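You operate a simulated robot arm through the tools that you are given. There is no shell and no other tool. Be economical: measure what you need, move in short steps, check, and stop when the job is done.

You are at the controls of a simulated robot arm. One attempt, no reset.

JOB
Dose bottle 56 with the amount of dye on the yellow tile.
Fine: one dose, under the spout; the bottle goes back to its own spot in the long white tray, the plate ends pulled out. Set down upright: what you pick out.

The check looks at the end state, three seconds after you hand in, the way a careful person would. Anything else that was tipped, shoved, dropped, spilled or broken makes it a failure.

ROBOT AND FRAMES
A 6-joint arm with a two-finger parallel gripper, fixed in place. Base frame: the origin is at the foot of the arm, x ahead of it, y to its left, z up; the work surface is at about z = 0. Readings come in mm, degrees, newtons and seconds.
With the tool pointing down near the work surface it reaches from about 140 to 580 mm from the base axis. Its first joint turns from -66.0 to 66.0 degrees. Payload 2.1 kg.
The TCP is the grasp point between the finger pads, 30 mm short of the fingertips. In the tool frame z runs along the fingers and y along their closing line. Largest opening 94 mm; finger width 28, thickness 10; the body of the gripper, 50 by 96 mm, starts 55 mm behind the TCP.
Orientation is that of the tool frame in the base frame, as a unit quaternion [x, y, z, w]. With the fingers straight down and closing along the base's y, the tool's x points along the base's -x, its y along +y and its z along -z.

CONTROLS
- The arm moves only by the tool nudge_tool. Its argument "moves" is a list of rows, each a list of 6 numbers: the shift along the base's x, y, z in units of 25 mm (1.0 is 25 mm), then the turn, a rotation vector about the base's x, y, z in units of 6 degrees (1.0 is 6 degrees). In form: [[dx, dy, dz, rx, ry, rz], ...]. A call has 1 to 8 rows; each row shifts and turns the commanded pose from where the row before left it. "fingers" is the opening, from 0 (shut) to 1 (fully open), set as the call begins (left out, the last holds). A call with a number of a shift or a turn outside -1 to 1 is refused whole. Rows are played at 5 a second. More than 50 mm and 8.6 degrees between two rows, or a gripper value outside its range, and nothing of the call is played. A pose out of reach is approached as far as the arm can. The call stops where the force on the tool passes 70 N (or 10 N more than at its start, if that is more) or the arm is blocked; 0.2 s more then pass. The fingers move at their own pace (about 72 mm/s each) and stop on an object; they squeeze with about 36 N. The grip force told is the motor's: it shows also when the fingers shut on nothing. Time passes only in rows, and 0.2 s behind the last, so rows that do not move let the fingers close. The reply holds the time, the measured pose of the TCP, the force on the tool along the base axes, the opening and the grip force, in the units named above and with some noise, with the torque about the TCP (base axes, N m) and any sound that the robot's microphone picked up, and new pictures: "views" is both (left out), scene, wrist or none.
- Cameras (640 x 400 px; columns grow to the right, rows downward): "scene" is fixed at [39.9, -370.2, 496.9]; the picture's right is [0.83, -0.56, 0.00], its down [-0.31, -0.47, -0.83] and it looks along [0.46, 0.69, -0.56] (base axes); focal length 316 px, centre (320, 200). "wrist" rides on the gripper at [76, 14, -103] in the tool frame; the picture's right is [-0.18, 0.98, 0.00], its down [-0.75, -0.14, -0.64] and it looks along [-0.63, -0.12, 0.77] (tool axes); focal length 243 px, centre (320, 200). There is no depth. A picture from a camera that has moved, and an enlarged one, comes with that camera's place and axes in the base frame and with its lens. The place of the scene camera against the robot may be out by one fixed shift of up to 18 mm in any direction.
- inspect(camera, box): a new picture of the part [left, top, right, bottom] of that camera's present view, enlarged. The clock stands still meanwhile.
- close_job(): hands the job in; it is judged then, once.

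Go step by step. Nothing tells you positions but the pictures and the camera data: compare them with the known pose of the tool, close in by small moves and look again before you grip or let go. The budget is 120 turns and 200 pictures, counting those below and the enlarged ones. Unless the task says otherwise, let go and move clear before handing in, and close with one line.

The tools are called after "Call:" as a command line: name --pt "numbers of a row" for each row, then --argument value for the rest, lists and objects as JSON in quotes. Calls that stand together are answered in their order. nudge_tool: Moves the arm, as the interface text tells. Its arguments: {"type":"object","properties":{"moves":{"type":"array","items":{"type":"array","items":{"type":"number"}}},"fingers":{"type":"number"},"views":{"type":"string","enum":["both","scene","wrist","none"]}},"required":["moves"]} The other tools are called the same way: inspect (camera, box) takes an enlarged picture of a part of a camera's view; close_job () hands the job in.

At the start:

```text
time: 0.0
tcp_pos: [307.8, -39.1, 319.6]
ee_rot: [0.001, 1.0, -0.001, 0.0]
ft_force: [0.2, -1.1, 0.3]
moment: [0.01, 0.01, -0.02]
width: 93.9
finger_force: 0.0
```

scene: 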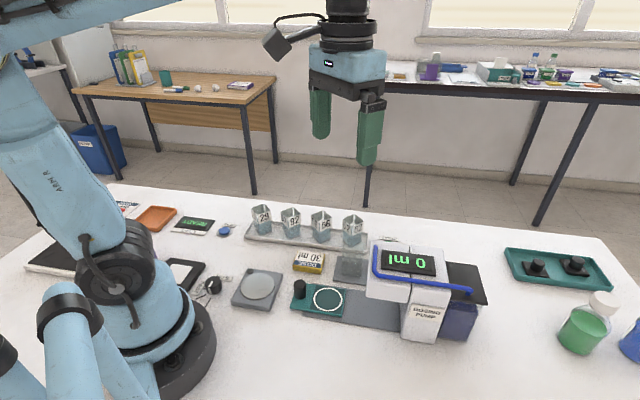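
wrist: 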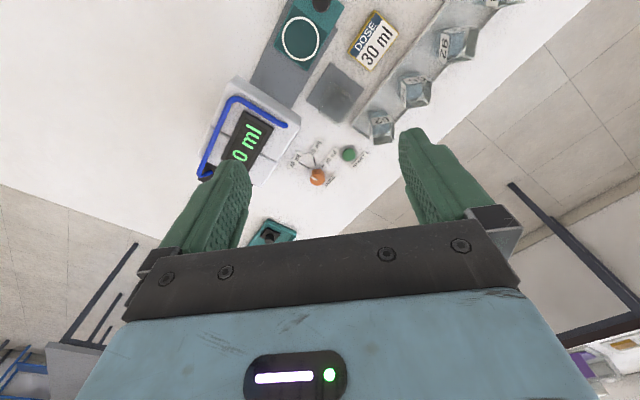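

I see a tray with four bottles, a dosing pump with a sliding plate and a yellow-edged "DOSE 30 ml" tile. I'll enlarge the key areas first.

Call:
inspect --camera "scene" --box '[230, 190, 390, 290]'

Call:
inspect --camera "scene" --box '[280, 230, 500, 350]'

Call:
inspect --camera "wrist" --box '[180, 0, 500, 200]'

Call:
inspect --camera "scene" --box '[490, 230, 640, 370]'

```text
4.00 times, centred on (310, 240) of scene
camera zoom: at [39.9, -370.2, 496.9], right [0.83, -0.56, 0.0], down [-0.31, -0.47, -0.83], along [0.46, 0.69, -0.56], focal length 1266 px, centre (360, 40)
```

zoom: 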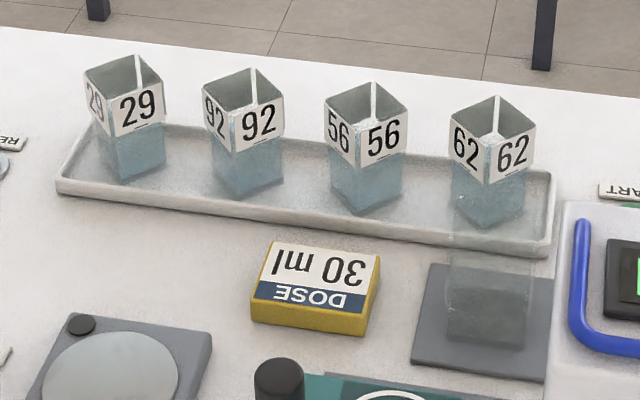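

```text
2.91 times, centred on (390, 290) of scene
camera zoom: at [39.9, -370.2, 496.9], right [0.83, -0.56, 0.0], down [-0.31, -0.47, -0.83], along [0.46, 0.69, -0.56], focal length 920 px, centre (116, -62)
```

zoom: 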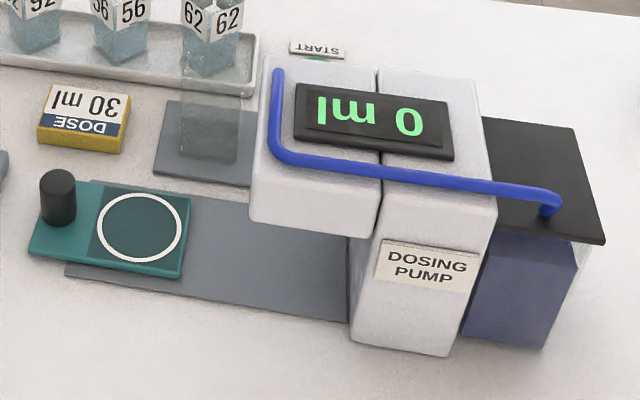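

```text
2.00 times, centred on (340, 100) of wrist
camera zoom: at [231.8, -24.3, 423.4], right [0.18, 0.98, 0.0], down [0.75, -0.14, 0.64], along [0.63, -0.12, -0.77], focal length 485 px, centre (280, 400)
```

zoom: 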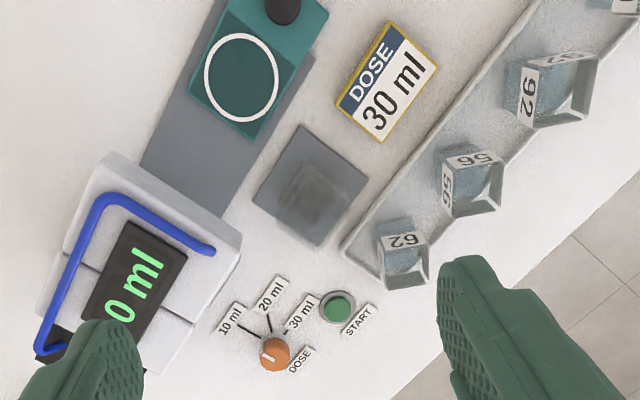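

```text
2.86 times, centred on (565, 300) of scene
camera zoom: at [39.9, -370.2, 496.9], right [0.83, -0.56, 0.0], down [-0.31, -0.47, -0.83], along [0.46, 0.69, -0.56], focal length 904 px, centre (-380, -86)
```

zoom: 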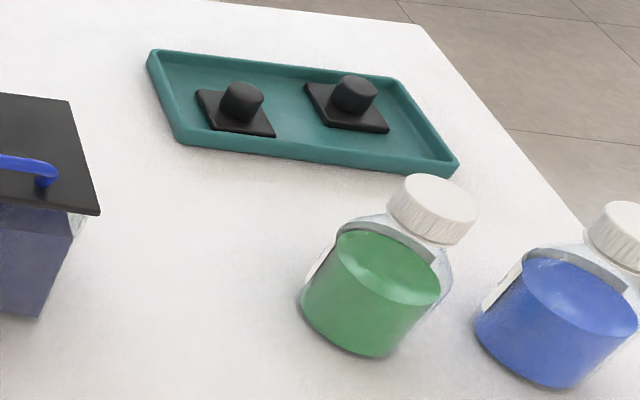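

Next I'll look closer at the dial, the transparent item on the grey pad, and the left side of the bench.

Call:
inspect --camera "wrist" --box '[270, 130, 380, 200]'

Call:
inspect --camera "wrist" --box '[290, 50, 400, 130]'

Call:
inspect --camera "scene" --box '[110, 190, 250, 310]'

Call:
inspect --camera "scene" --box '[320, 230, 380, 300]'

```text
5.71 times, centred on (325, 165) of wrist
camera zoom: at [231.8, -24.3, 423.4], right [0.18, 0.98, 0.0], down [0.75, -0.14, 0.64], along [0.63, -0.12, -0.77], focal length 1386 px, centre (291, 400)
```

zoom: 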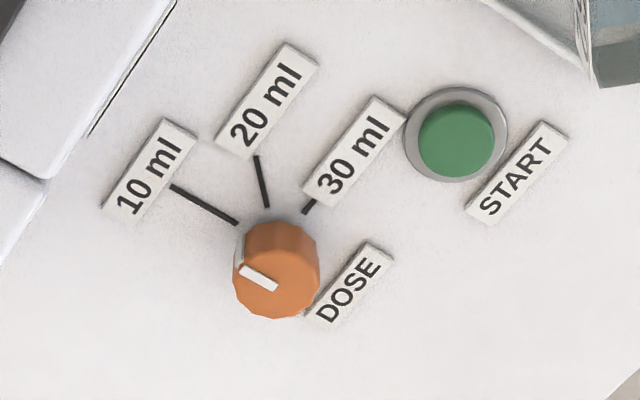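

```text
5.00 times, centred on (345, 90) of wrist
camera zoom: at [231.8, -24.3, 423.4], right [0.18, 0.98, 0.0], down [0.75, -0.14, 0.64], along [0.63, -0.12, -0.77], focal length 1213 px, centre (195, 750)
```

zoom: 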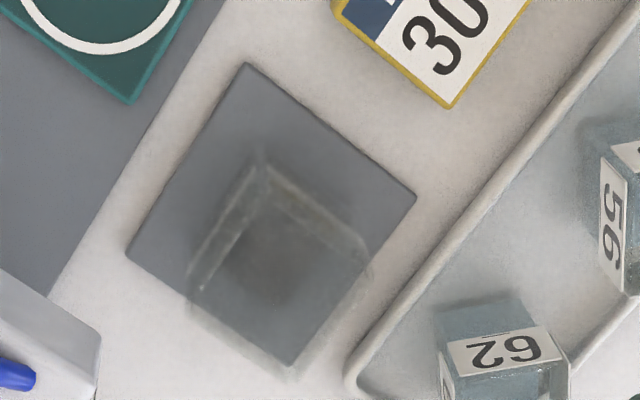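

```text
3.33 times, centred on (180, 250) of scene
camera zoom: at [39.9, -370.2, 496.9], right [0.83, -0.56, 0.0], down [-0.31, -0.47, -0.83], along [0.46, 0.69, -0.56], focal length 1055 px, centre (787, 33)
```

zoom: 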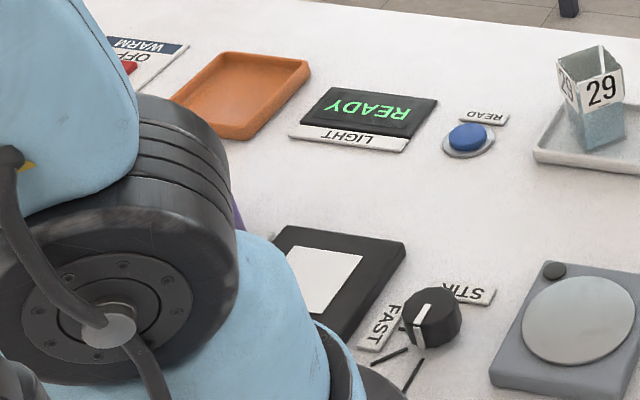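

```text
5.71 times, centred on (350, 265) of scene
camera zoom: at [39.9, -370.2, 496.9], right [0.83, -0.56, 0.0], down [-0.31, -0.47, -0.83], along [0.46, 0.69, -0.56], focal length 1808 px, centre (149, -171)
```

zoom: 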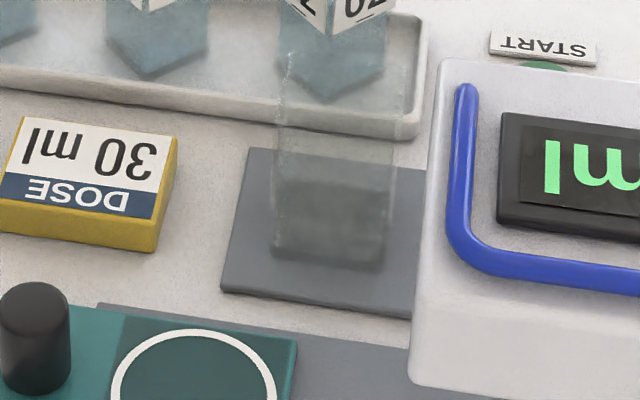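

Dial currently points at 10 ml and must go to 30 ml (a -90° turn); there's a clear cuvette on the grey pad to avoid. I take bottle 56 at about (364, 98), circle (272,-60), dial (505,-83), start (468,-13). I'll go above bottle 56 to refine, with the fingers narrower.

Call:
nudge_tool --pt "0.2 0.9 -0.6 0 0 0" --pt "0.2 0.9 -0.6 0 0 0" --pt "0.2 0.9 -0.6 0 0 0" --pt "0.2 0.9 -0.6 0 0 0" --pt "0.2 0.9 -0.6 0 0 0" --pt "0.2 0.9 -0.6 0 0 0" --fingers 0.6

```text
time: 1.4
tcp_pos: [337.8, 96.7, 229.5]
ee_rot: [0.001, 1.0, 0.0, 0.001]
ft_force: [-0.4, -0.6, -0.9]
moment: [-0.02, 0.06, 0.0]
width: 56.2
finger_force: 0.0
camera wrist: at [262.3, 111.0, 333.8], right [0.19, 0.98, 0.0], down [0.75, -0.14, 0.64], along [0.63, -0.12, -0.77], focal length 243 px, centre (320, 200)
```

scene: 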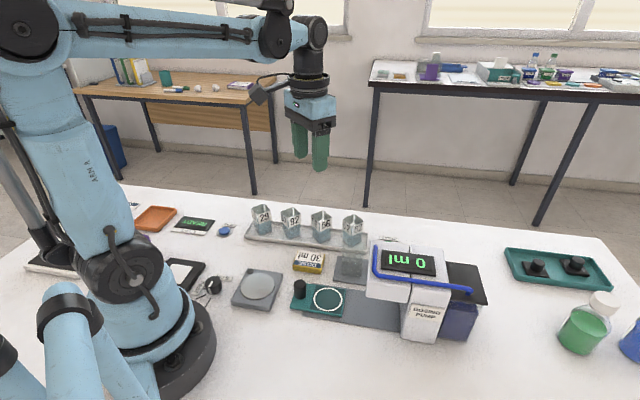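
wrist: 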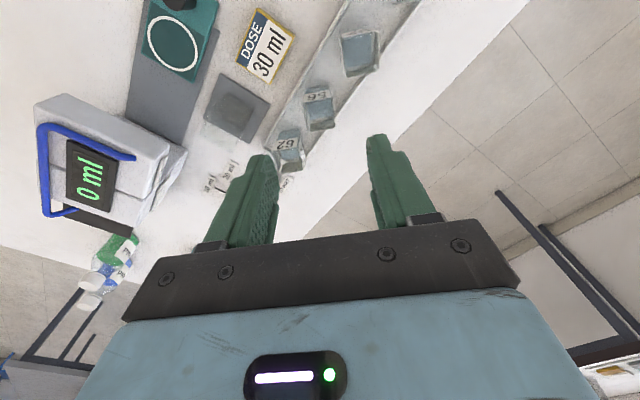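

Bottle 56 shows near (356, 93). Zooming in to measure its position and turn.

Call:
inspect --camera "wrist" --box '[250, 20, 400, 180]'

Call:
inspect --camera "wrist" --box '[20, 0, 280, 230]'

```text
2.50 times, centred on (325, 100) of wrist
camera zoom: at [262.3, 111.0, 333.8], right [0.19, 0.98, 0.0], down [0.75, -0.14, 0.64], along [0.63, -0.12, -0.77], focal length 606 px, centre (308, 450)
```

zoom: 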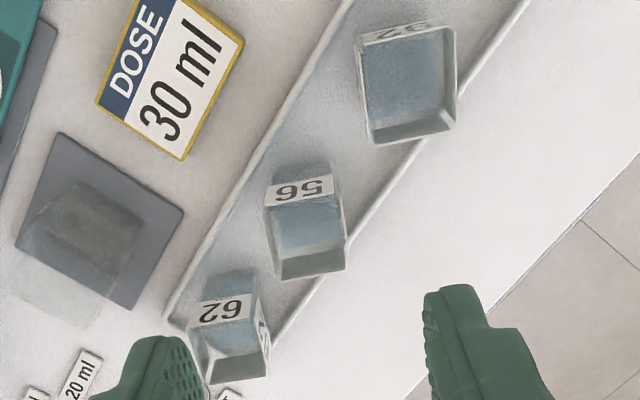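

```text
1.74 times, centred on (150, 115) of wrist
camera zoom: at [262.3, 111.0, 333.8], right [0.19, 0.98, 0.0], down [0.75, -0.14, 0.64], along [0.63, -0.12, -0.77], focal length 422 px, centre (616, 348)
```

zoom: 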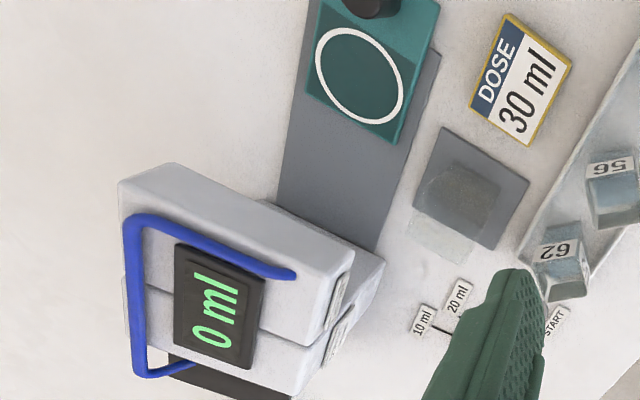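

Bottle 56 is about 32 mm square, aligned with the base axes, at (364, 91) with its rim near z 60; the pump head's top is near z 90. First I go above the dial, pre-turned by +45°, to set it to 30 ml.

Call:
nudge_tool --pt "0.8 -0.88 -0.3 0 0 0.9375" --pt "0.8 -0.88 -0.3 0 0 0.9375" --pt "0.8 -0.88 -0.3 0 0 0.9375" --pt "0.8 -0.88 -0.3 0 0 0.9375" --pt "0.8 -0.88 -0.3 0 0 0.9375" --pt "0.8 -0.88 -0.3 0 0 0.9375" --pt "0.8 -0.88 -0.3 0 0 0.9375" --pt "0.8 -0.88 -0.3 0 0 0.9375" --fingers 0.6

```text
time: 3.2
tcp_pos: [497.6, -80.9, 169.5]
ee_rot: [-0.383, 0.924, 0.0, 0.0]
ft_force: [0.3, -0.5, -0.2]
moment: [0.02, 0.0, 0.01]
width: 56.5
finger_force: 0.1
camera wrist: at [434.2, -124.7, 273.2], right [-0.57, 0.82, 0.0], down [0.63, 0.43, 0.64], along [0.53, 0.36, -0.77], focal length 243 px, centre (320, 200)
```

scene: 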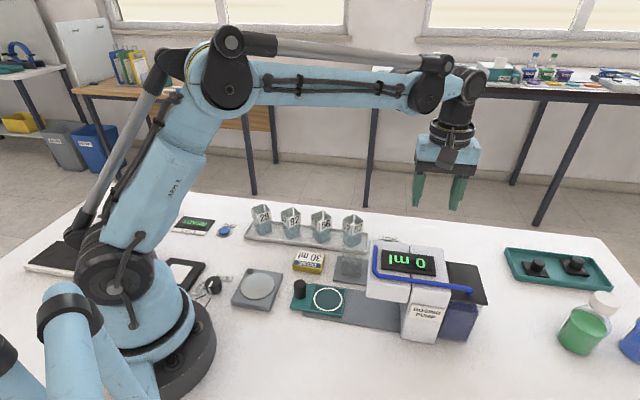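
wrist: 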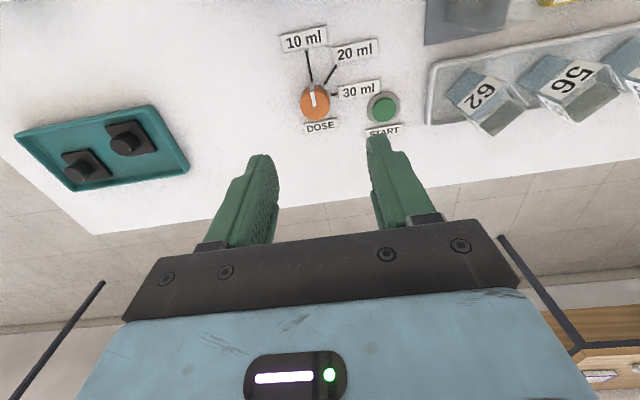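

The dial measures (505, -82), as expected. I'll enlarge it before descending.

Call:
inspect --camera "wrist" --box '[260, 20, 420, 140]'

Call:
nudge_tool --pt "0.16 -0.02 -0.9 0 0 0" --pt "0.16 -0.02 -0.9 0 0 0" --pt "0 0 -0.9 0 0 0" --fingers 0.6

```text
3.33 times, centred on (340, 80) of wrist
camera zoom: at [434.2, -124.7, 273.2], right [-0.57, 0.82, 0.0], down [0.63, 0.43, 0.64], along [0.53, 0.36, -0.77], focal length 809 px, centre (253, 600)
```

zoom: 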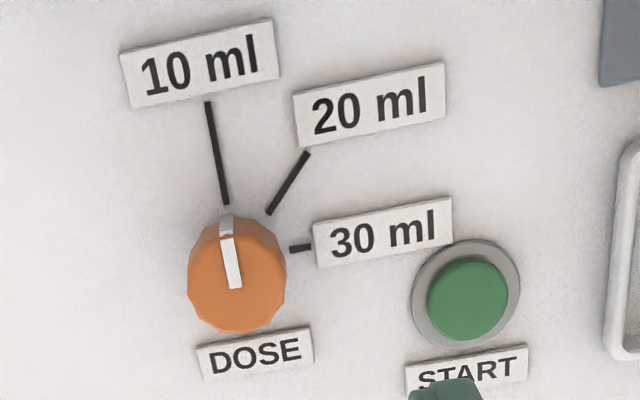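

```text
time: 4.0
tcp_pos: [505.4, -79.9, 101.2]
ee_rot: [-0.383, 0.924, -0.001, 0.001]
ft_force: [0.6, 1.0, 0.2]
moment: [0.05, -0.01, -0.01]
width: 56.5
finger_force: 0.0
camera wrist: at [442.2, -124.5, 205.0], right [-0.56, 0.83, 0.0], down [0.63, 0.43, 0.64], along [0.53, 0.36, -0.77], focal length 243 px, centre (320, 200)
```

scene: 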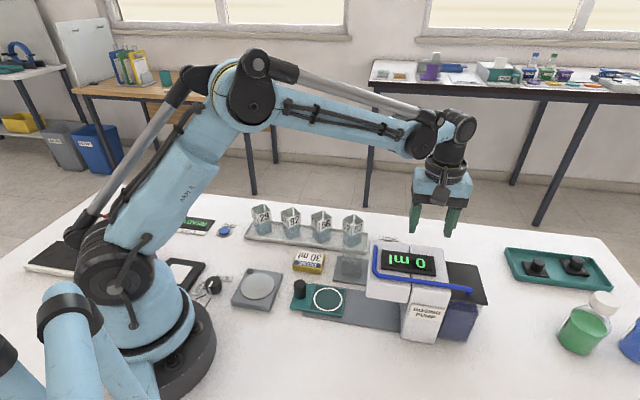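
wrist: 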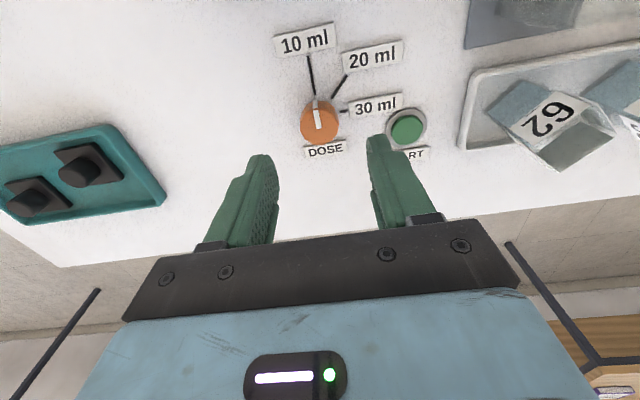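

Aligned over the dial; descending to grip it with the fingertips just above the labels.

Call:
nudge_tool --pt "0 -0.1 -0.9 0 0 0" --pt "0 0 -0.9 0 0 0" --pt "0 0 -0.7 0 0 0" --pt "0 0 0 0 0 0" --fingers 0.6

```text
time: 5.0
tcp_pos: [505.3, -83.1, 38.0]
ee_rot: [-0.382, 0.924, -0.001, 0.0]
ft_force: [-0.4, 0.0, -0.6]
moment: [0.03, 0.0, 0.03]
width: 56.5
finger_force: 0.1
camera wrist: at [442.0, -127.5, 142.8], right [-0.56, 0.83, 0.0], down [0.63, 0.43, 0.64], along [0.53, 0.36, -0.77], focal length 243 px, centre (320, 200)
```

scene: 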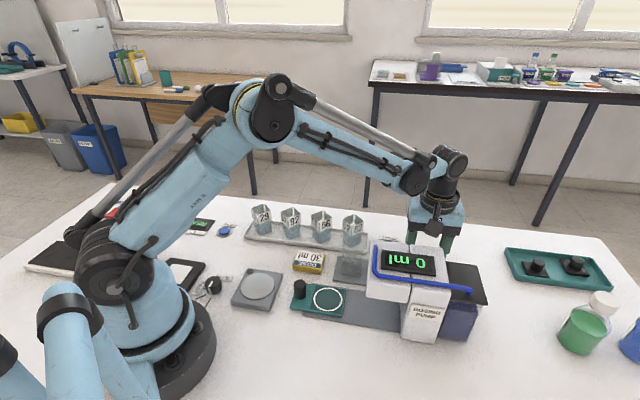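
wrist: 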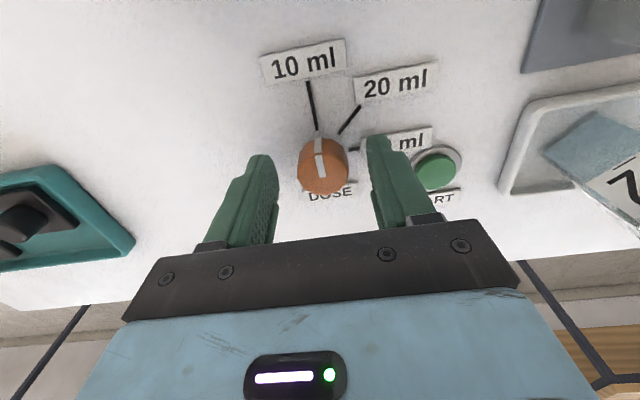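

The dial sits between the fingertips. Closing on it.

Call:
nudge_tool --pt "0 0 0 0 0 0" --pt "0 0 0 0 0 0" --pt "0 0 0 0 0 0" --fingers 0.0 --views "wrist"

```text
time: 5.8
tcp_pos: [505.2, -83.9, 39.8]
ee_rot: [-0.382, 0.924, 0.001, -0.001]
ft_force: [-16.4, 10.7, -4.3]
moment: [0.03, 0.02, 0.05]
width: 29.5
finger_force: 44.9
camera wrist: at [441.6, -126.8, 143.0], right [-0.56, 0.83, 0.0], down [0.63, 0.43, 0.64], along [0.53, 0.36, -0.77], focal length 243 px, centre (320, 200)
```

wrist: 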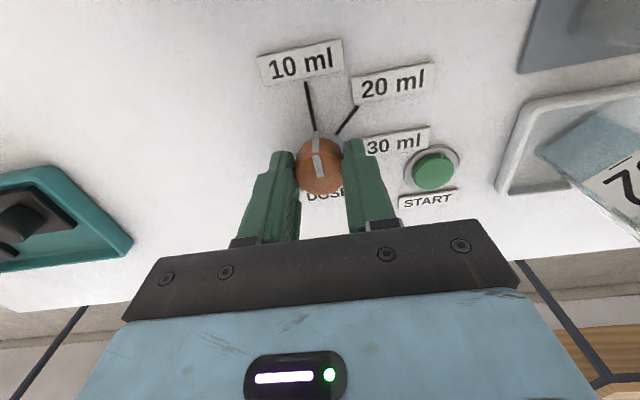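

Gripped (29.5 mm), with a slight sideways load; I'll ease that and turn the dial -45° first.

Call:
nudge_tool --pt "-0.06 0.05 0 0 0 0" --pt "0 0 0 0 0 -1" --pt "0 0 0 0 0 -1" --pt "0 0 0 0 0 -1" --pt "0 0 0 0 0 -1" --pt "0 0 0 0 0 -1" --pt "0 0 0 0 0 -1" --pt "0 0 0 0 0 -1" --fingers 0.0 --views "wrist"

```text
time: 7.6
tcp_pos: [502.9, -79.7, 39.1]
ee_rot: [-0.024, 1.0, 0.0, 0.001]
ft_force: [7.3, 3.4, -23.5]
moment: [0.47, -0.11, 0.01]
width: 29.7
finger_force: 44.9
camera wrist: at [427.7, -71.3, 142.9], right [0.14, 0.99, 0.0], down [0.76, -0.1, 0.64], along [0.64, -0.09, -0.77], focal length 243 px, centre (320, 200)
```

wrist: 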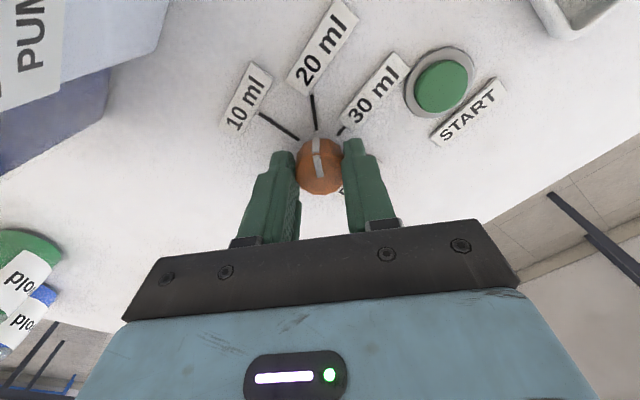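

The dial follows and now points at 20 ml. The remaining 48° comes next.

Call:
nudge_tool --pt "0 0 0 0 0 -1" --pt "0 0 0 0 0 -1" --pt "0 0 0 0 0 -1" --pt "0 0 0 0 0 -1" --pt "0 0 0 0 0 -1" --pt "0 0 0 0 0 -1" --pt "0 0 0 0 0 -1" --pt "0 0 0 0 0 -1" --fingers 0.0 --views "wrist"

```text
time: 9.4
tcp_pos: [504.5, -80.7, 39.3]
ee_rot: [0.383, 0.924, 0.002, 0.0]
ft_force: [17.5, 20.0, -30.1]
moment: [-0.08, -0.12, 0.44]
width: 29.5
finger_force: 44.8
camera wrist: at [461.3, -16.8, 143.3], right [0.83, 0.56, 0.0], down [0.43, -0.63, 0.64], along [0.36, -0.53, -0.77], focal length 243 px, centre (320, 200)
```

wrist: 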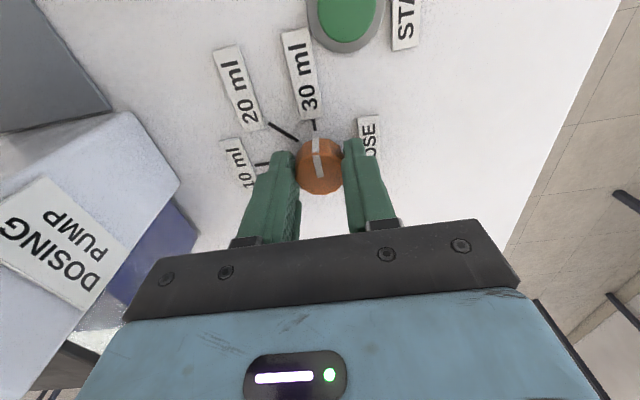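

Pointer now faces 30 ml. Releasing and lifting straight up to check.

Call:
nudge_tool --pt "0 0 0 0 0 0" --pt "0 0 0 0 0 0" --pt "0 0 0.8 0 0 0" --pt "0 0 1 0 0 0" --pt "0 0 1 0 0 0" --pt "0 0 1 0 0 0" --fingers 0.6 --views "wrist"

Call:
inspect --camera "wrist" --box '[220, 0, 420, 160]'

```text
time: 10.8
tcp_pos: [502.6, -80.1, 134.5]
ee_rot: [0.384, 0.924, 0.0, 0.0]
ft_force: [0.3, -0.1, -0.3]
moment: [0.0, 0.02, -0.04]
width: 56.5
finger_force: 0.1
camera wrist: at [461.0, -17.0, 238.9], right [0.83, 0.56, 0.0], down [0.43, -0.63, 0.64], along [0.36, -0.53, -0.77], focal length 243 px, centre (320, 200)
```

wrist: 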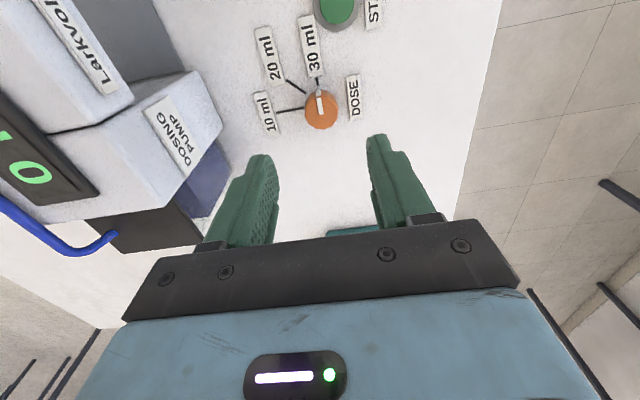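

```text
2.50 times, centred on (320, 80) of wrist
camera zoom: at [461.0, -17.0, 238.9], right [0.83, 0.56, 0.0], down [0.43, -0.63, 0.64], along [0.36, -0.53, -0.77], focal length 606 px, centre (320, 500)
```

zoom: 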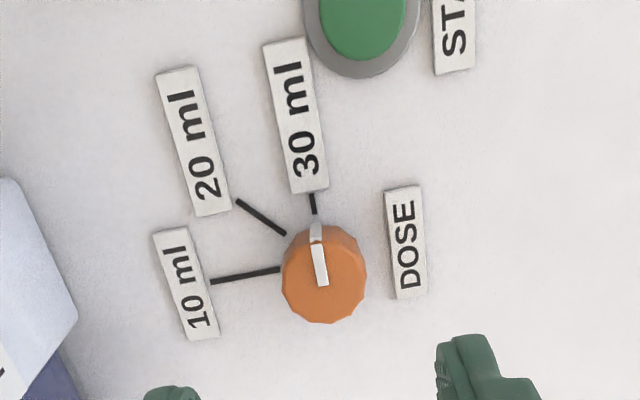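

Dial stands at 30 ml. Now back to above bottle 56 with the fingers closing along y.

Call:
nudge_tool --pt "-0.708 0.855 0.2 0 0 0.9375" --pt "-0.708 0.855 0.2 0 0 0.9375" --pt "-0.708 0.855 0.2 0 0 0.9375" --pt "-0.708 0.855 0.2 0 0 0.9375" --pt "-0.708 0.855 0 0 0 0.9375" --pt "-0.708 0.855 0 0 0 0.9375" --pt "-0.708 0.855 0 0 0 0.9375" --pt "-0.708 0.855 0 0 0 0.9375" --fingers 0.55

Call:
inspect --camera "wrist" --box '[220, 20, 420, 200]'

```text
time: 12.6
tcp_pos: [362.2, 89.7, 155.0]
ee_rot: [0.0, 1.0, -0.001, 0.0]
ft_force: [0.9, -0.7, -0.5]
moment: [0.0, 0.0, 0.04]
width: 51.8
finger_force: 0.0
camera wrist: at [286.1, 103.4, 258.3], right [0.18, 0.98, 0.0], down [0.75, -0.14, 0.64], along [0.63, -0.12, -0.77], focal length 243 px, centre (320, 200)
```

scene: 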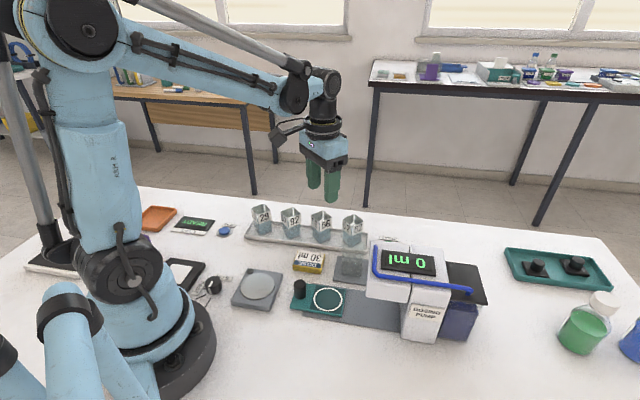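
wrist: 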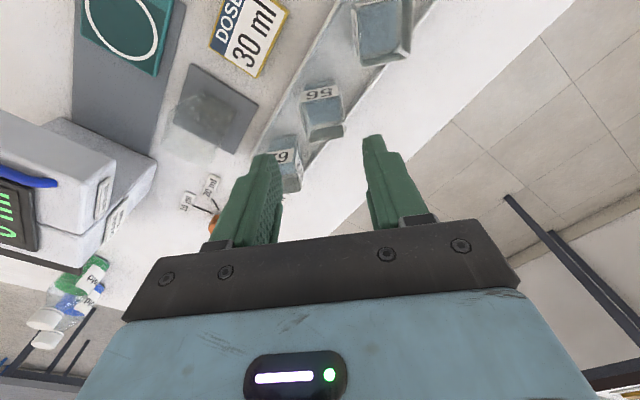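

```text
2.22 times, centred on (320, 110) of wrist
camera zoom: at [286.1, 103.4, 258.3], right [0.18, 0.98, 0.0], down [0.75, -0.14, 0.64], along [0.63, -0.12, -0.77], focal length 539 px, centre (320, 400)
```

zoom: 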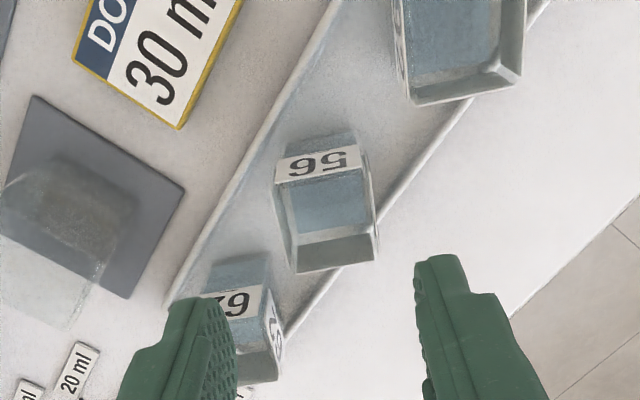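

Refined bottle 56 centre is (364, 91), rim z≈60. Descending partway and checking.

Call:
nudge_tool --pt "-0.02 0.05 -0.9 0 0 0" --pt "0 0 -0.9 0 0 0" --pt "0 0 -0.7 0 0 0" --pt "0 0 0 0 0 0" --fingers 0.55

Call:
inspect --camera "scene" --box '[240, 140, 400, 260]'

```text
time: 13.6
tcp_pos: [361.6, 90.7, 92.0]
ee_rot: [0.001, 1.0, -0.001, 0.001]
ft_force: [-0.2, -0.1, -0.5]
moment: [-0.03, -0.02, 0.0]
width: 51.8
finger_force: 0.1
camera wrist: at [286.4, 104.1, 195.7], right [0.19, 0.98, 0.0], down [0.75, -0.14, 0.64], along [0.63, -0.12, -0.77], focal length 243 px, centre (320, 200)
```

scene: 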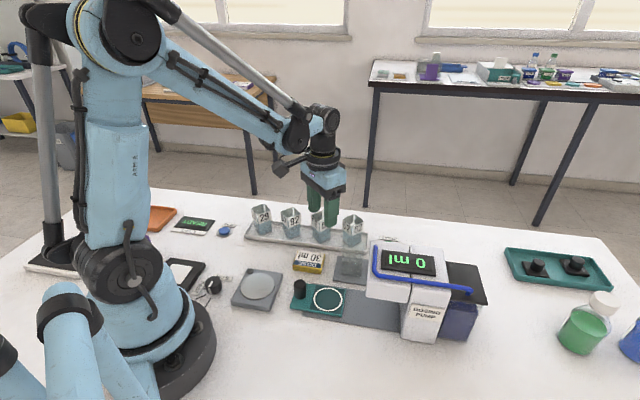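
wrist: 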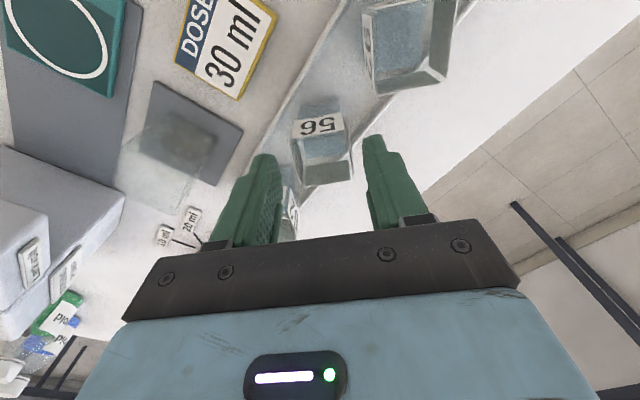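

```text
3.33 times, centred on (320, 200) of scene
camera zoom: at [39.9, -370.2, 496.9], right [0.83, -0.56, 0.0], down [-0.31, -0.47, -0.83], along [0.46, 0.69, -0.56], focal length 1055 px, centre (320, 200)
```

zoom: 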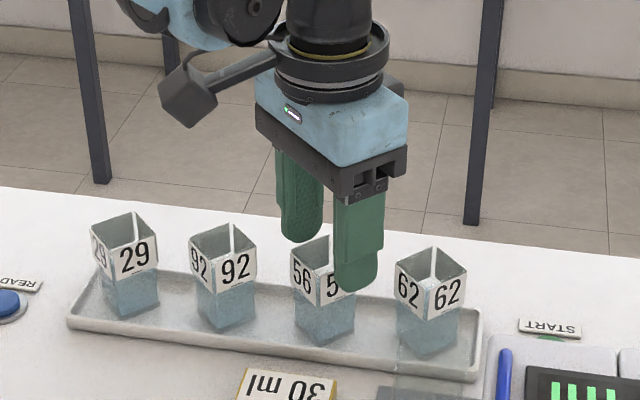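

Fingers straddle bottle 56 and clear its neighbours. Lowering to grip height.

Call:
nudge_tool --pt "0 0 -0.7 0 0 0" --pt "0 0 -0.7 0 0 0" --pt "0 0 -0.45 0 0 0" --pt "0 0 0 0 0 0" --fingers 0.55

Call:
inspect --camera "scene" --box '[240, 160, 400, 270]'

```text
time: 14.6
tcp_pos: [361.2, 90.9, 45.3]
ee_rot: [0.001, 1.0, -0.001, 0.0]
ft_force: [0.5, -0.6, 0.3]
moment: [0.01, 0.02, -0.03]
width: 51.4
finger_force: 0.0
camera wrist: at [286.2, 104.6, 149.1], right [0.19, 0.98, 0.0], down [0.75, -0.14, 0.64], along [0.63, -0.12, -0.77], focal length 243 px, centre (320, 200)
```

scene: 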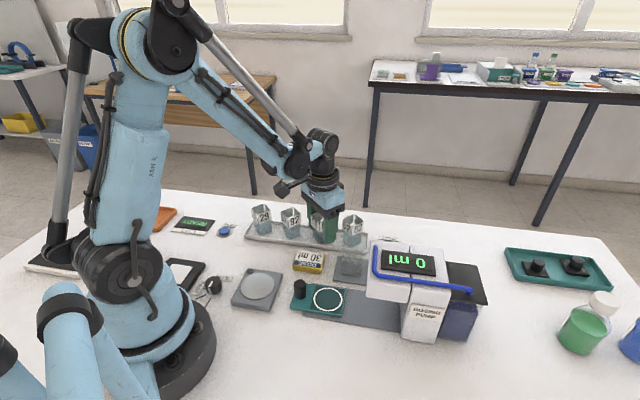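
wrist: 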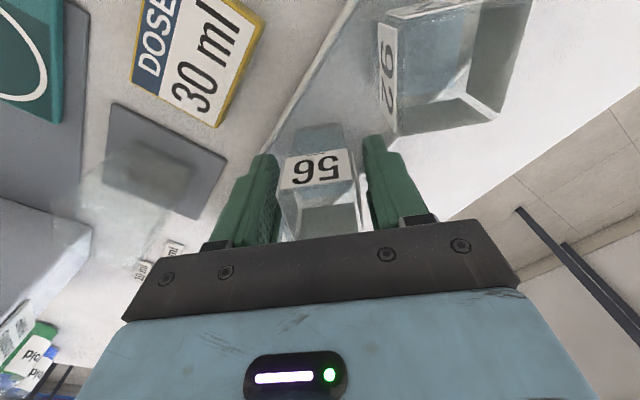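

```text
3.64 times, centred on (320, 215) of scene
camera zoom: at [39.9, -370.2, 496.9], right [0.83, -0.56, 0.0], down [-0.31, -0.47, -0.83], along [0.46, 0.69, -0.56], focal length 1150 px, centre (320, 146)
```

zoom: 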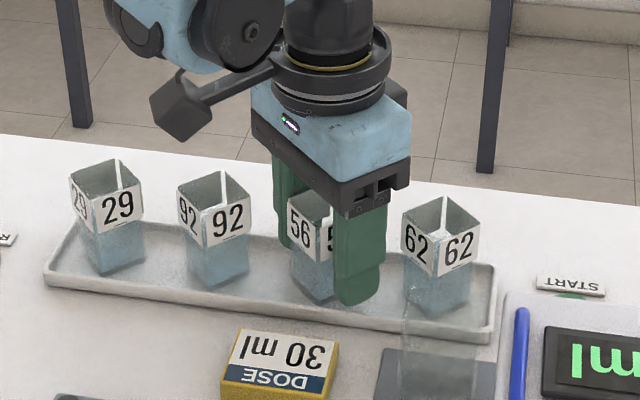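

Well straddled. Closing the fingers (return spot: TCP 361, 91).

Call:
nudge_tool --pt "0 0 0 0 0 0" --pt "0 0 0 0 0 0" --pt "0 0 0 0 0 0" --fingers 0.0 --views "wrist"

```text
time: 15.4
tcp_pos: [361.8, 89.8, 45.6]
ee_rot: [0.001, 1.0, -0.001, 0.001]
ft_force: [0.4, -0.7, 0.0]
moment: [0.0, 0.01, -0.01]
width: 37.5
finger_force: 35.9
camera wrist: at [286.1, 104.6, 149.3], right [0.19, 0.98, 0.0], down [0.75, -0.14, 0.64], along [0.63, -0.12, -0.77], focal length 243 px, centre (320, 200)
```

wrist: 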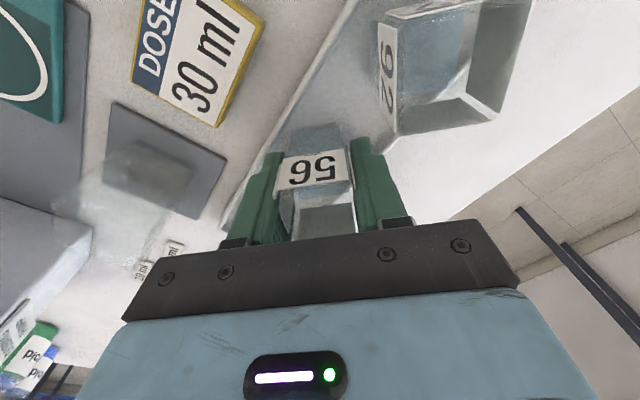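

Firm grip at 37.5 mm. Lifting gently.

Call:
nudge_tool --pt "0 0 0.3 0 0 0" --pt "0 0 0.5 0 0 0" --pt "0 0 0.6 0 0 0" --pt "0 0 0.6 0 0 0" --pt "0 0 0.6 0 0 0" --pt "0 0 0.6 0 0 0" --pt "0 0 0.4 0 0 0" --fingers 0.0

```text
time: 17.0
tcp_pos: [363.8, 90.0, 135.3]
ee_rot: [0.001, 1.0, 0.0, -0.001]
ft_force: [0.9, 0.1, -0.5]
moment: [-0.01, -0.01, -0.01]
width: 37.3
finger_force: 35.9
camera wrist: at [286.6, 104.5, 239.7], right [0.19, 0.98, 0.0], down [0.75, -0.14, 0.64], along [0.63, -0.12, -0.77], focal length 243 px, centre (320, 200)
```

scene: 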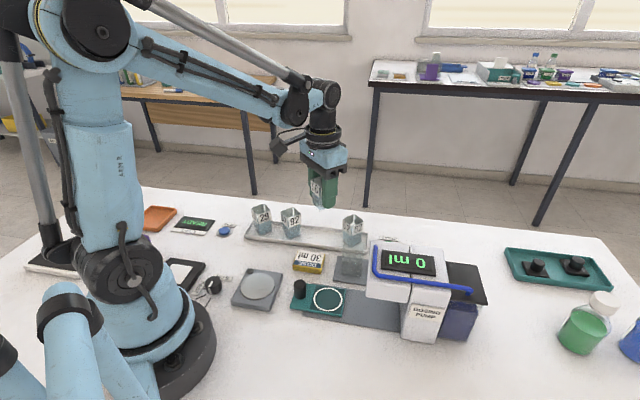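
wrist: 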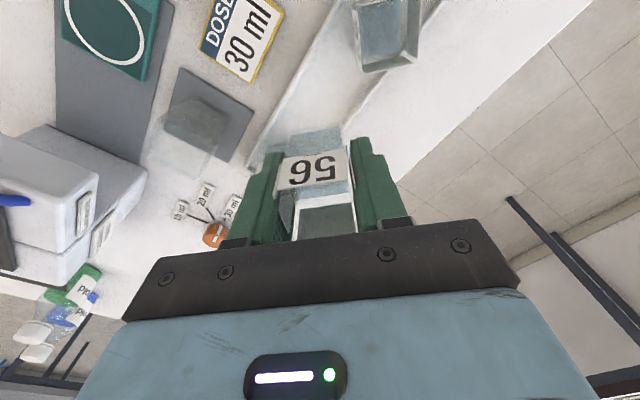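

Bottle 56 is up and the others are undisturbed. Moving above the plate's circle, turning -45° to line up with the track.

Call:
nudge_tool --pt "-0.465 -0.74 0 0 0 -0.9375" --pt "-0.465 -0.74 0 0 0 -0.9375" --pt "-0.465 -0.74 0 0 0 -0.9375" --pt "-0.465 -0.74 0 0 0 -0.9375" --pt "-0.465 -0.74 0 0 0 -0.9375" --pt "-0.465 -0.74 0 0 0 -0.9375" --pt "-0.465 -0.74 0 0 0 -0.9375" --pt "-0.465 -0.74 0 0 0 -0.9375" --fingers 0.0

Call:
inspect --camera "scene" --box '[260, 200, 420, 340]'

Call:
inspect --camera "wrist" --box '[200, 0, 440, 200]'

```text
time: 18.8
tcp_pos: [269.3, -56.4, 137.0]
ee_rot: [0.384, 0.923, -0.001, 0.0]
ft_force: [-0.6, -0.2, 0.5]
moment: [-0.03, 0.04, -0.01]
width: 37.2
finger_force: 36.5
camera wrist: at [225.9, 6.8, 240.5], right [0.83, 0.56, 0.0], down [0.43, -0.63, 0.64], along [0.36, -0.53, -0.77], focal length 243 px, centre (320, 200)
```

scene: 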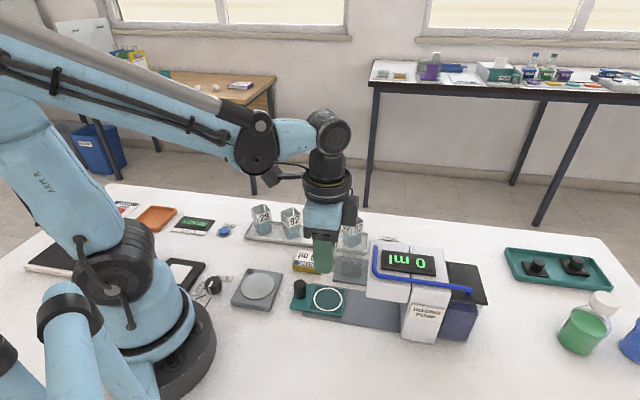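
wrist: 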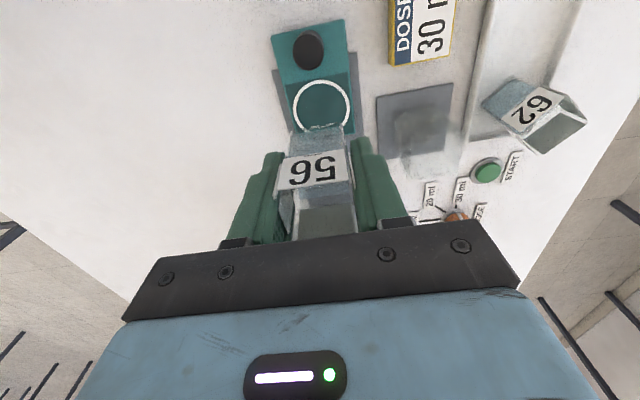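

```text
2.86 times, centred on (340, 270) of scene
camera zoom: at [39.9, -370.2, 496.9], right [0.83, -0.56, 0.0], down [-0.31, -0.47, -0.83], along [0.46, 0.69, -0.56], focal length 904 px, centre (263, 0)
```

zoom: 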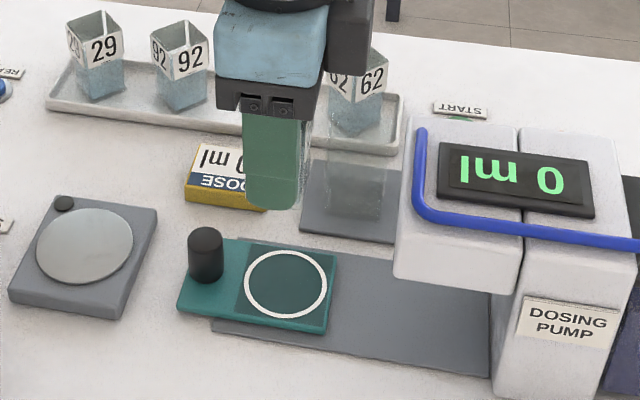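

```text
2.00 times, centred on (320, 100) of wrist
camera zoom: at [225.9, 6.8, 240.5], right [0.83, 0.56, 0.0], down [0.43, -0.63, 0.64], along [0.36, -0.53, -0.77], focal length 485 px, centre (320, 400)
```

zoom: 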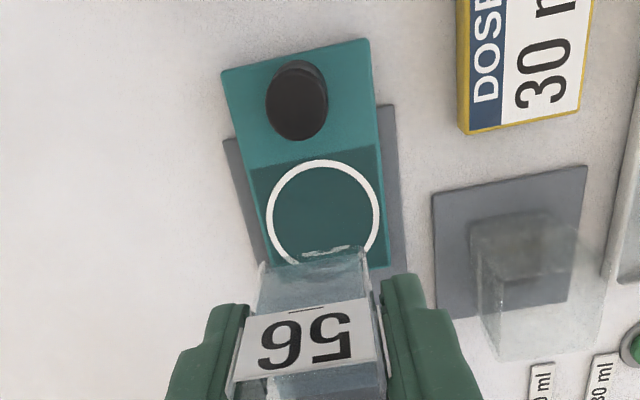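

Circle centre measures (271.5, -59) and the plate handle about (237, -24). Lowering bottle over the circle and checking.

Call:
nudge_tool --pt "0 -0.06 -0.75 0 0 0" --pt "0 0 -0.75 0 0 0" --pt "0 0 -0.75 0 0 0" --pt "0 0 -0.65 0 0 0" --pt "0 0 0 0 0 0" --fingers 0.0

Call:
inspect --camera "scene" --box '[260, 220, 400, 340]'

Call:
inspect --camera "wrist" --box '[220, 30, 420, 230]'

```text
time: 20.0
tcp_pos: [268.9, -59.9, 62.8]
ee_rot: [0.383, 0.924, -0.001, 0.0]
ft_force: [-0.2, -0.2, 0.1]
moment: [-0.01, -0.01, 0.02]
width: 37.1
finger_force: 36.4
camera wrist: at [226.2, 4.9, 167.4], right [0.83, 0.56, 0.0], down [0.43, -0.63, 0.64], along [0.36, -0.53, -0.77], focal length 243 px, centre (320, 200)
```

scene: 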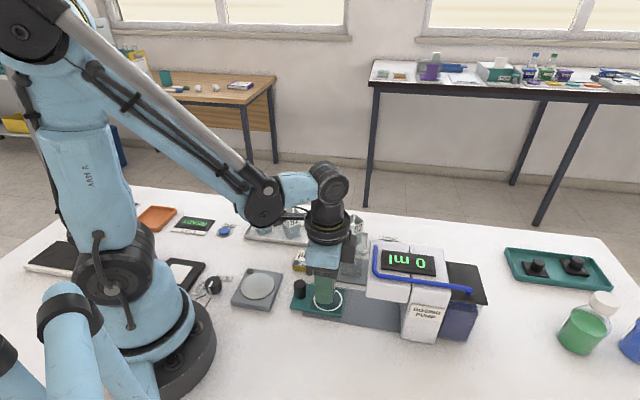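
wrist: 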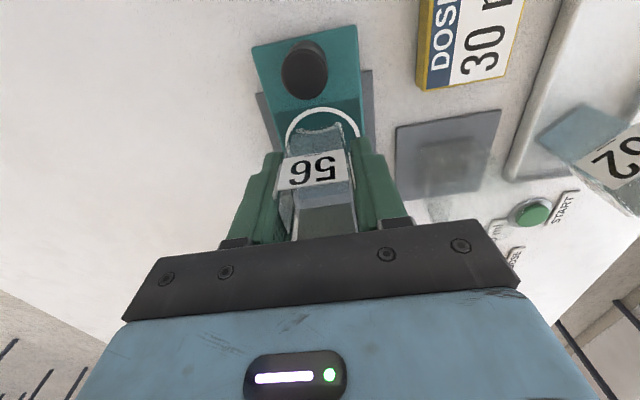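

```text
3.33 times, centred on (330, 280) of scene
camera zoom: at [39.9, -370.2, 496.9], right [0.83, -0.56, 0.0], down [-0.31, -0.47, -0.83], along [0.46, 0.69, -0.56], focal length 1055 px, centre (287, -67)
```

zoom: 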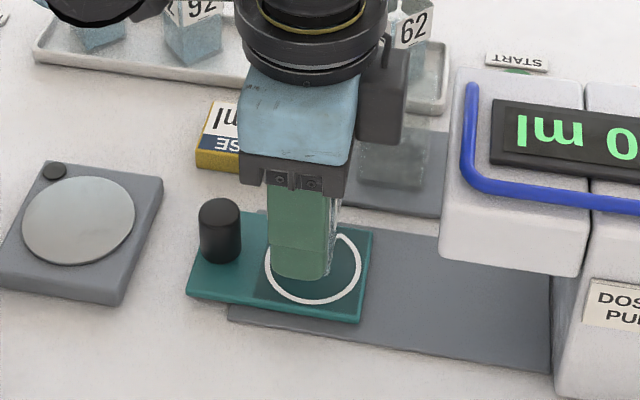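

```text
2.00 times, centred on (320, 130) of wrist
camera zoom: at [226.2, 4.9, 167.4], right [0.83, 0.56, 0.0], down [0.43, -0.63, 0.64], along [0.36, -0.53, -0.77], focal length 485 px, centre (320, 340)
```

zoom: 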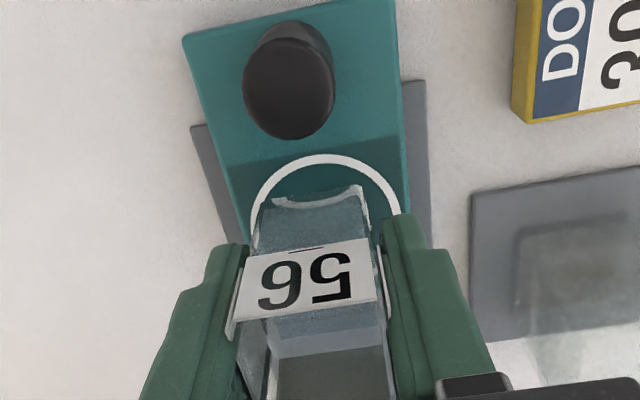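

Bottle is over the circle within 1–2 mm. Small correction, then lowering towards the plate.

Call:
nudge_tool --pt "0.03 0.05 -0.15 0 0 0" --pt "0 0 -0.15 0 0 0" --pt "0 0 -0.1 0 0 0" --pt "0 0 0 0 0 0" --fingers 0.0 --views "wrist"

Call:
inspect --camera "scene" --box '[280, 240, 380, 330]'

```text
time: 21.0
tcp_pos: [270.3, -56.6, 53.8]
ee_rot: [0.382, 0.924, -0.001, 0.001]
ft_force: [-0.3, -0.3, -0.6]
moment: [0.0, -0.02, -0.02]
width: 37.6
finger_force: 36.0
camera wrist: at [226.8, 6.3, 157.1], right [0.83, 0.56, 0.0], down [0.43, -0.63, 0.64], along [0.36, -0.53, -0.77], focal length 243 px, centre (320, 200)
```

wrist: 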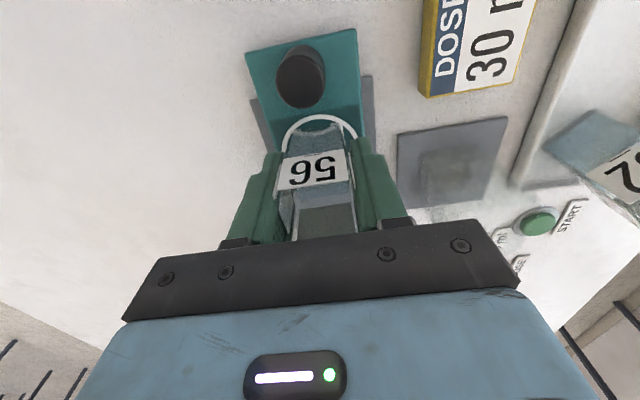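

```text
4.44 times, centred on (330, 285) of scene
camera zoom: at [39.9, -370.2, 496.9], right [0.83, -0.56, 0.0], down [-0.31, -0.47, -0.83], along [0.46, 0.69, -0.56], focal length 1406 px, centre (276, -178)
```

zoom: 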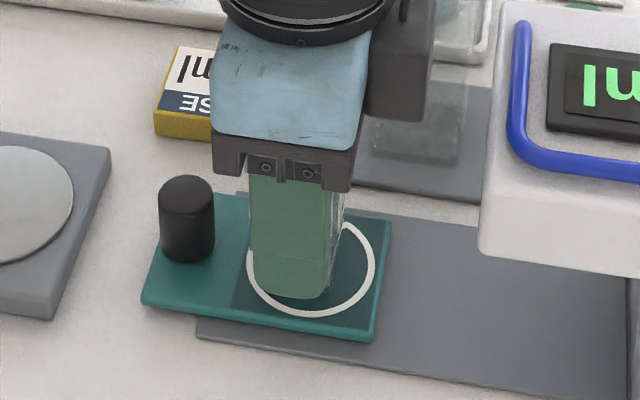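

Position agrees with the circle centre. Lowering in small steps until contact.

Call:
nudge_tool --pt "0 0 -0.06 0 0 0" --pt "0 0 -0.06 0 0 0" --pt "0 0 0 0 0 0" --fingers 0.0 --views "none"

```text
time: 21.8
tcp_pos: [269.2, -58.5, 50.6]
ee_rot: [0.384, 0.923, 0.0, 0.0]
ft_force: [-0.2, 0.1, 13.3]
moment: [0.09, 0.0, 0.0]
width: 37.5
finger_force: 36.2
```

Contact felt (13 N). Easing, then opening and rising.

Call:
nudge_tool --pt "0 0 0.03 0 0 0" --pt "0 0 0 0 0 0" --fingers 0.0 --views "none"

Call:
nudge_tool --pt "0 0 0 0 0 0" --pt "0 0 0 0 0 0" --pt "0 0 0.3 0 0 0" --pt "0 0 0.7 0 0 0" --pt "0 0 0.8 0 0 0" --pt "0 0 0.8 0 0 0" --fingers 0.55

Call:
inspect --camera "wrist" --box '[200, 0, 440, 200]'

Call:
inspect --camera "scene" --box '[270, 220, 400, 340]'

```text
time: 22.4
tcp_pos: [268.8, -56.6, 51.3]
ee_rot: [0.383, 0.924, -0.001, 0.0]
ft_force: [-0.1, -1.0, -0.5]
moment: [-0.03, 0.01, 0.03]
width: 37.4
finger_force: 36.1
```

```text
time: 23.8
tcp_pos: [269.1, -57.5, 117.8]
ee_rot: [0.384, 0.924, -0.001, 0.0]
ft_force: [0.0, -0.1, 0.3]
moment: [-0.02, 0.0, -0.01]
width: 51.9
finger_force: 0.1
camera wrist: at [226.5, 6.3, 220.6], right [0.83, 0.56, 0.0], down [0.43, -0.63, 0.64], along [0.36, -0.53, -0.77], focal length 243 px, centre (320, 200)
```

scene: 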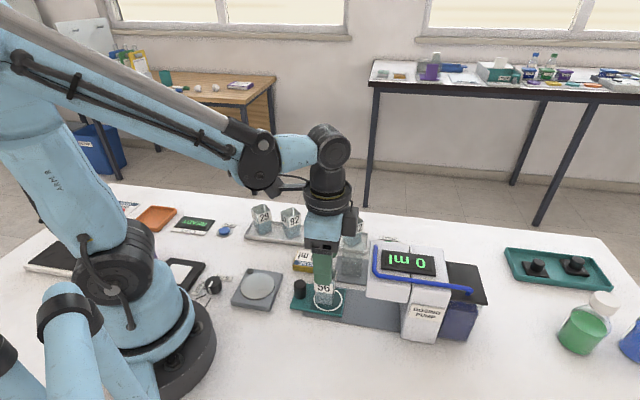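
wrist: 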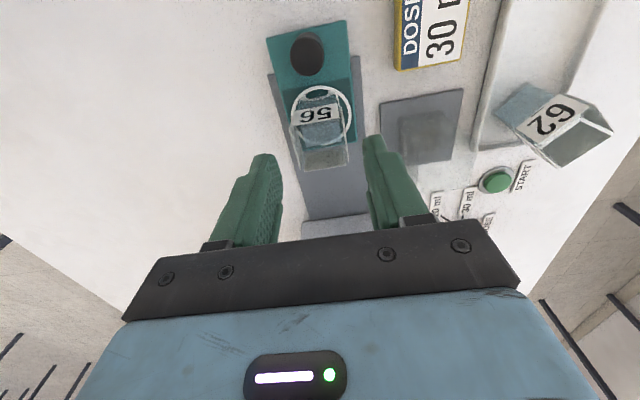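

```text
2.00 times, centred on (320, 100) of wrist
camera zoom: at [226.5, 6.3, 220.6], right [0.83, 0.56, 0.0], down [0.43, -0.63, 0.64], along [0.36, -0.53, -0.77], focal length 485 px, centre (320, 400)
```

zoom: 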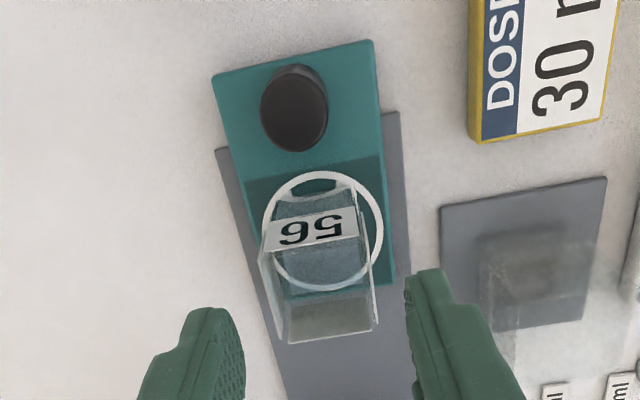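

```text
3.33 times, centred on (335, 280) of scene
camera zoom: at [39.9, -370.2, 496.9], right [0.83, -0.56, 0.0], down [-0.31, -0.47, -0.83], along [0.46, 0.69, -0.56], focal length 1055 px, centre (270, -67)
```

zoom: 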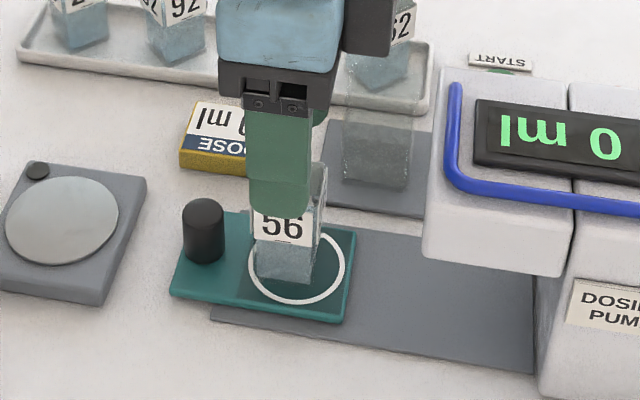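

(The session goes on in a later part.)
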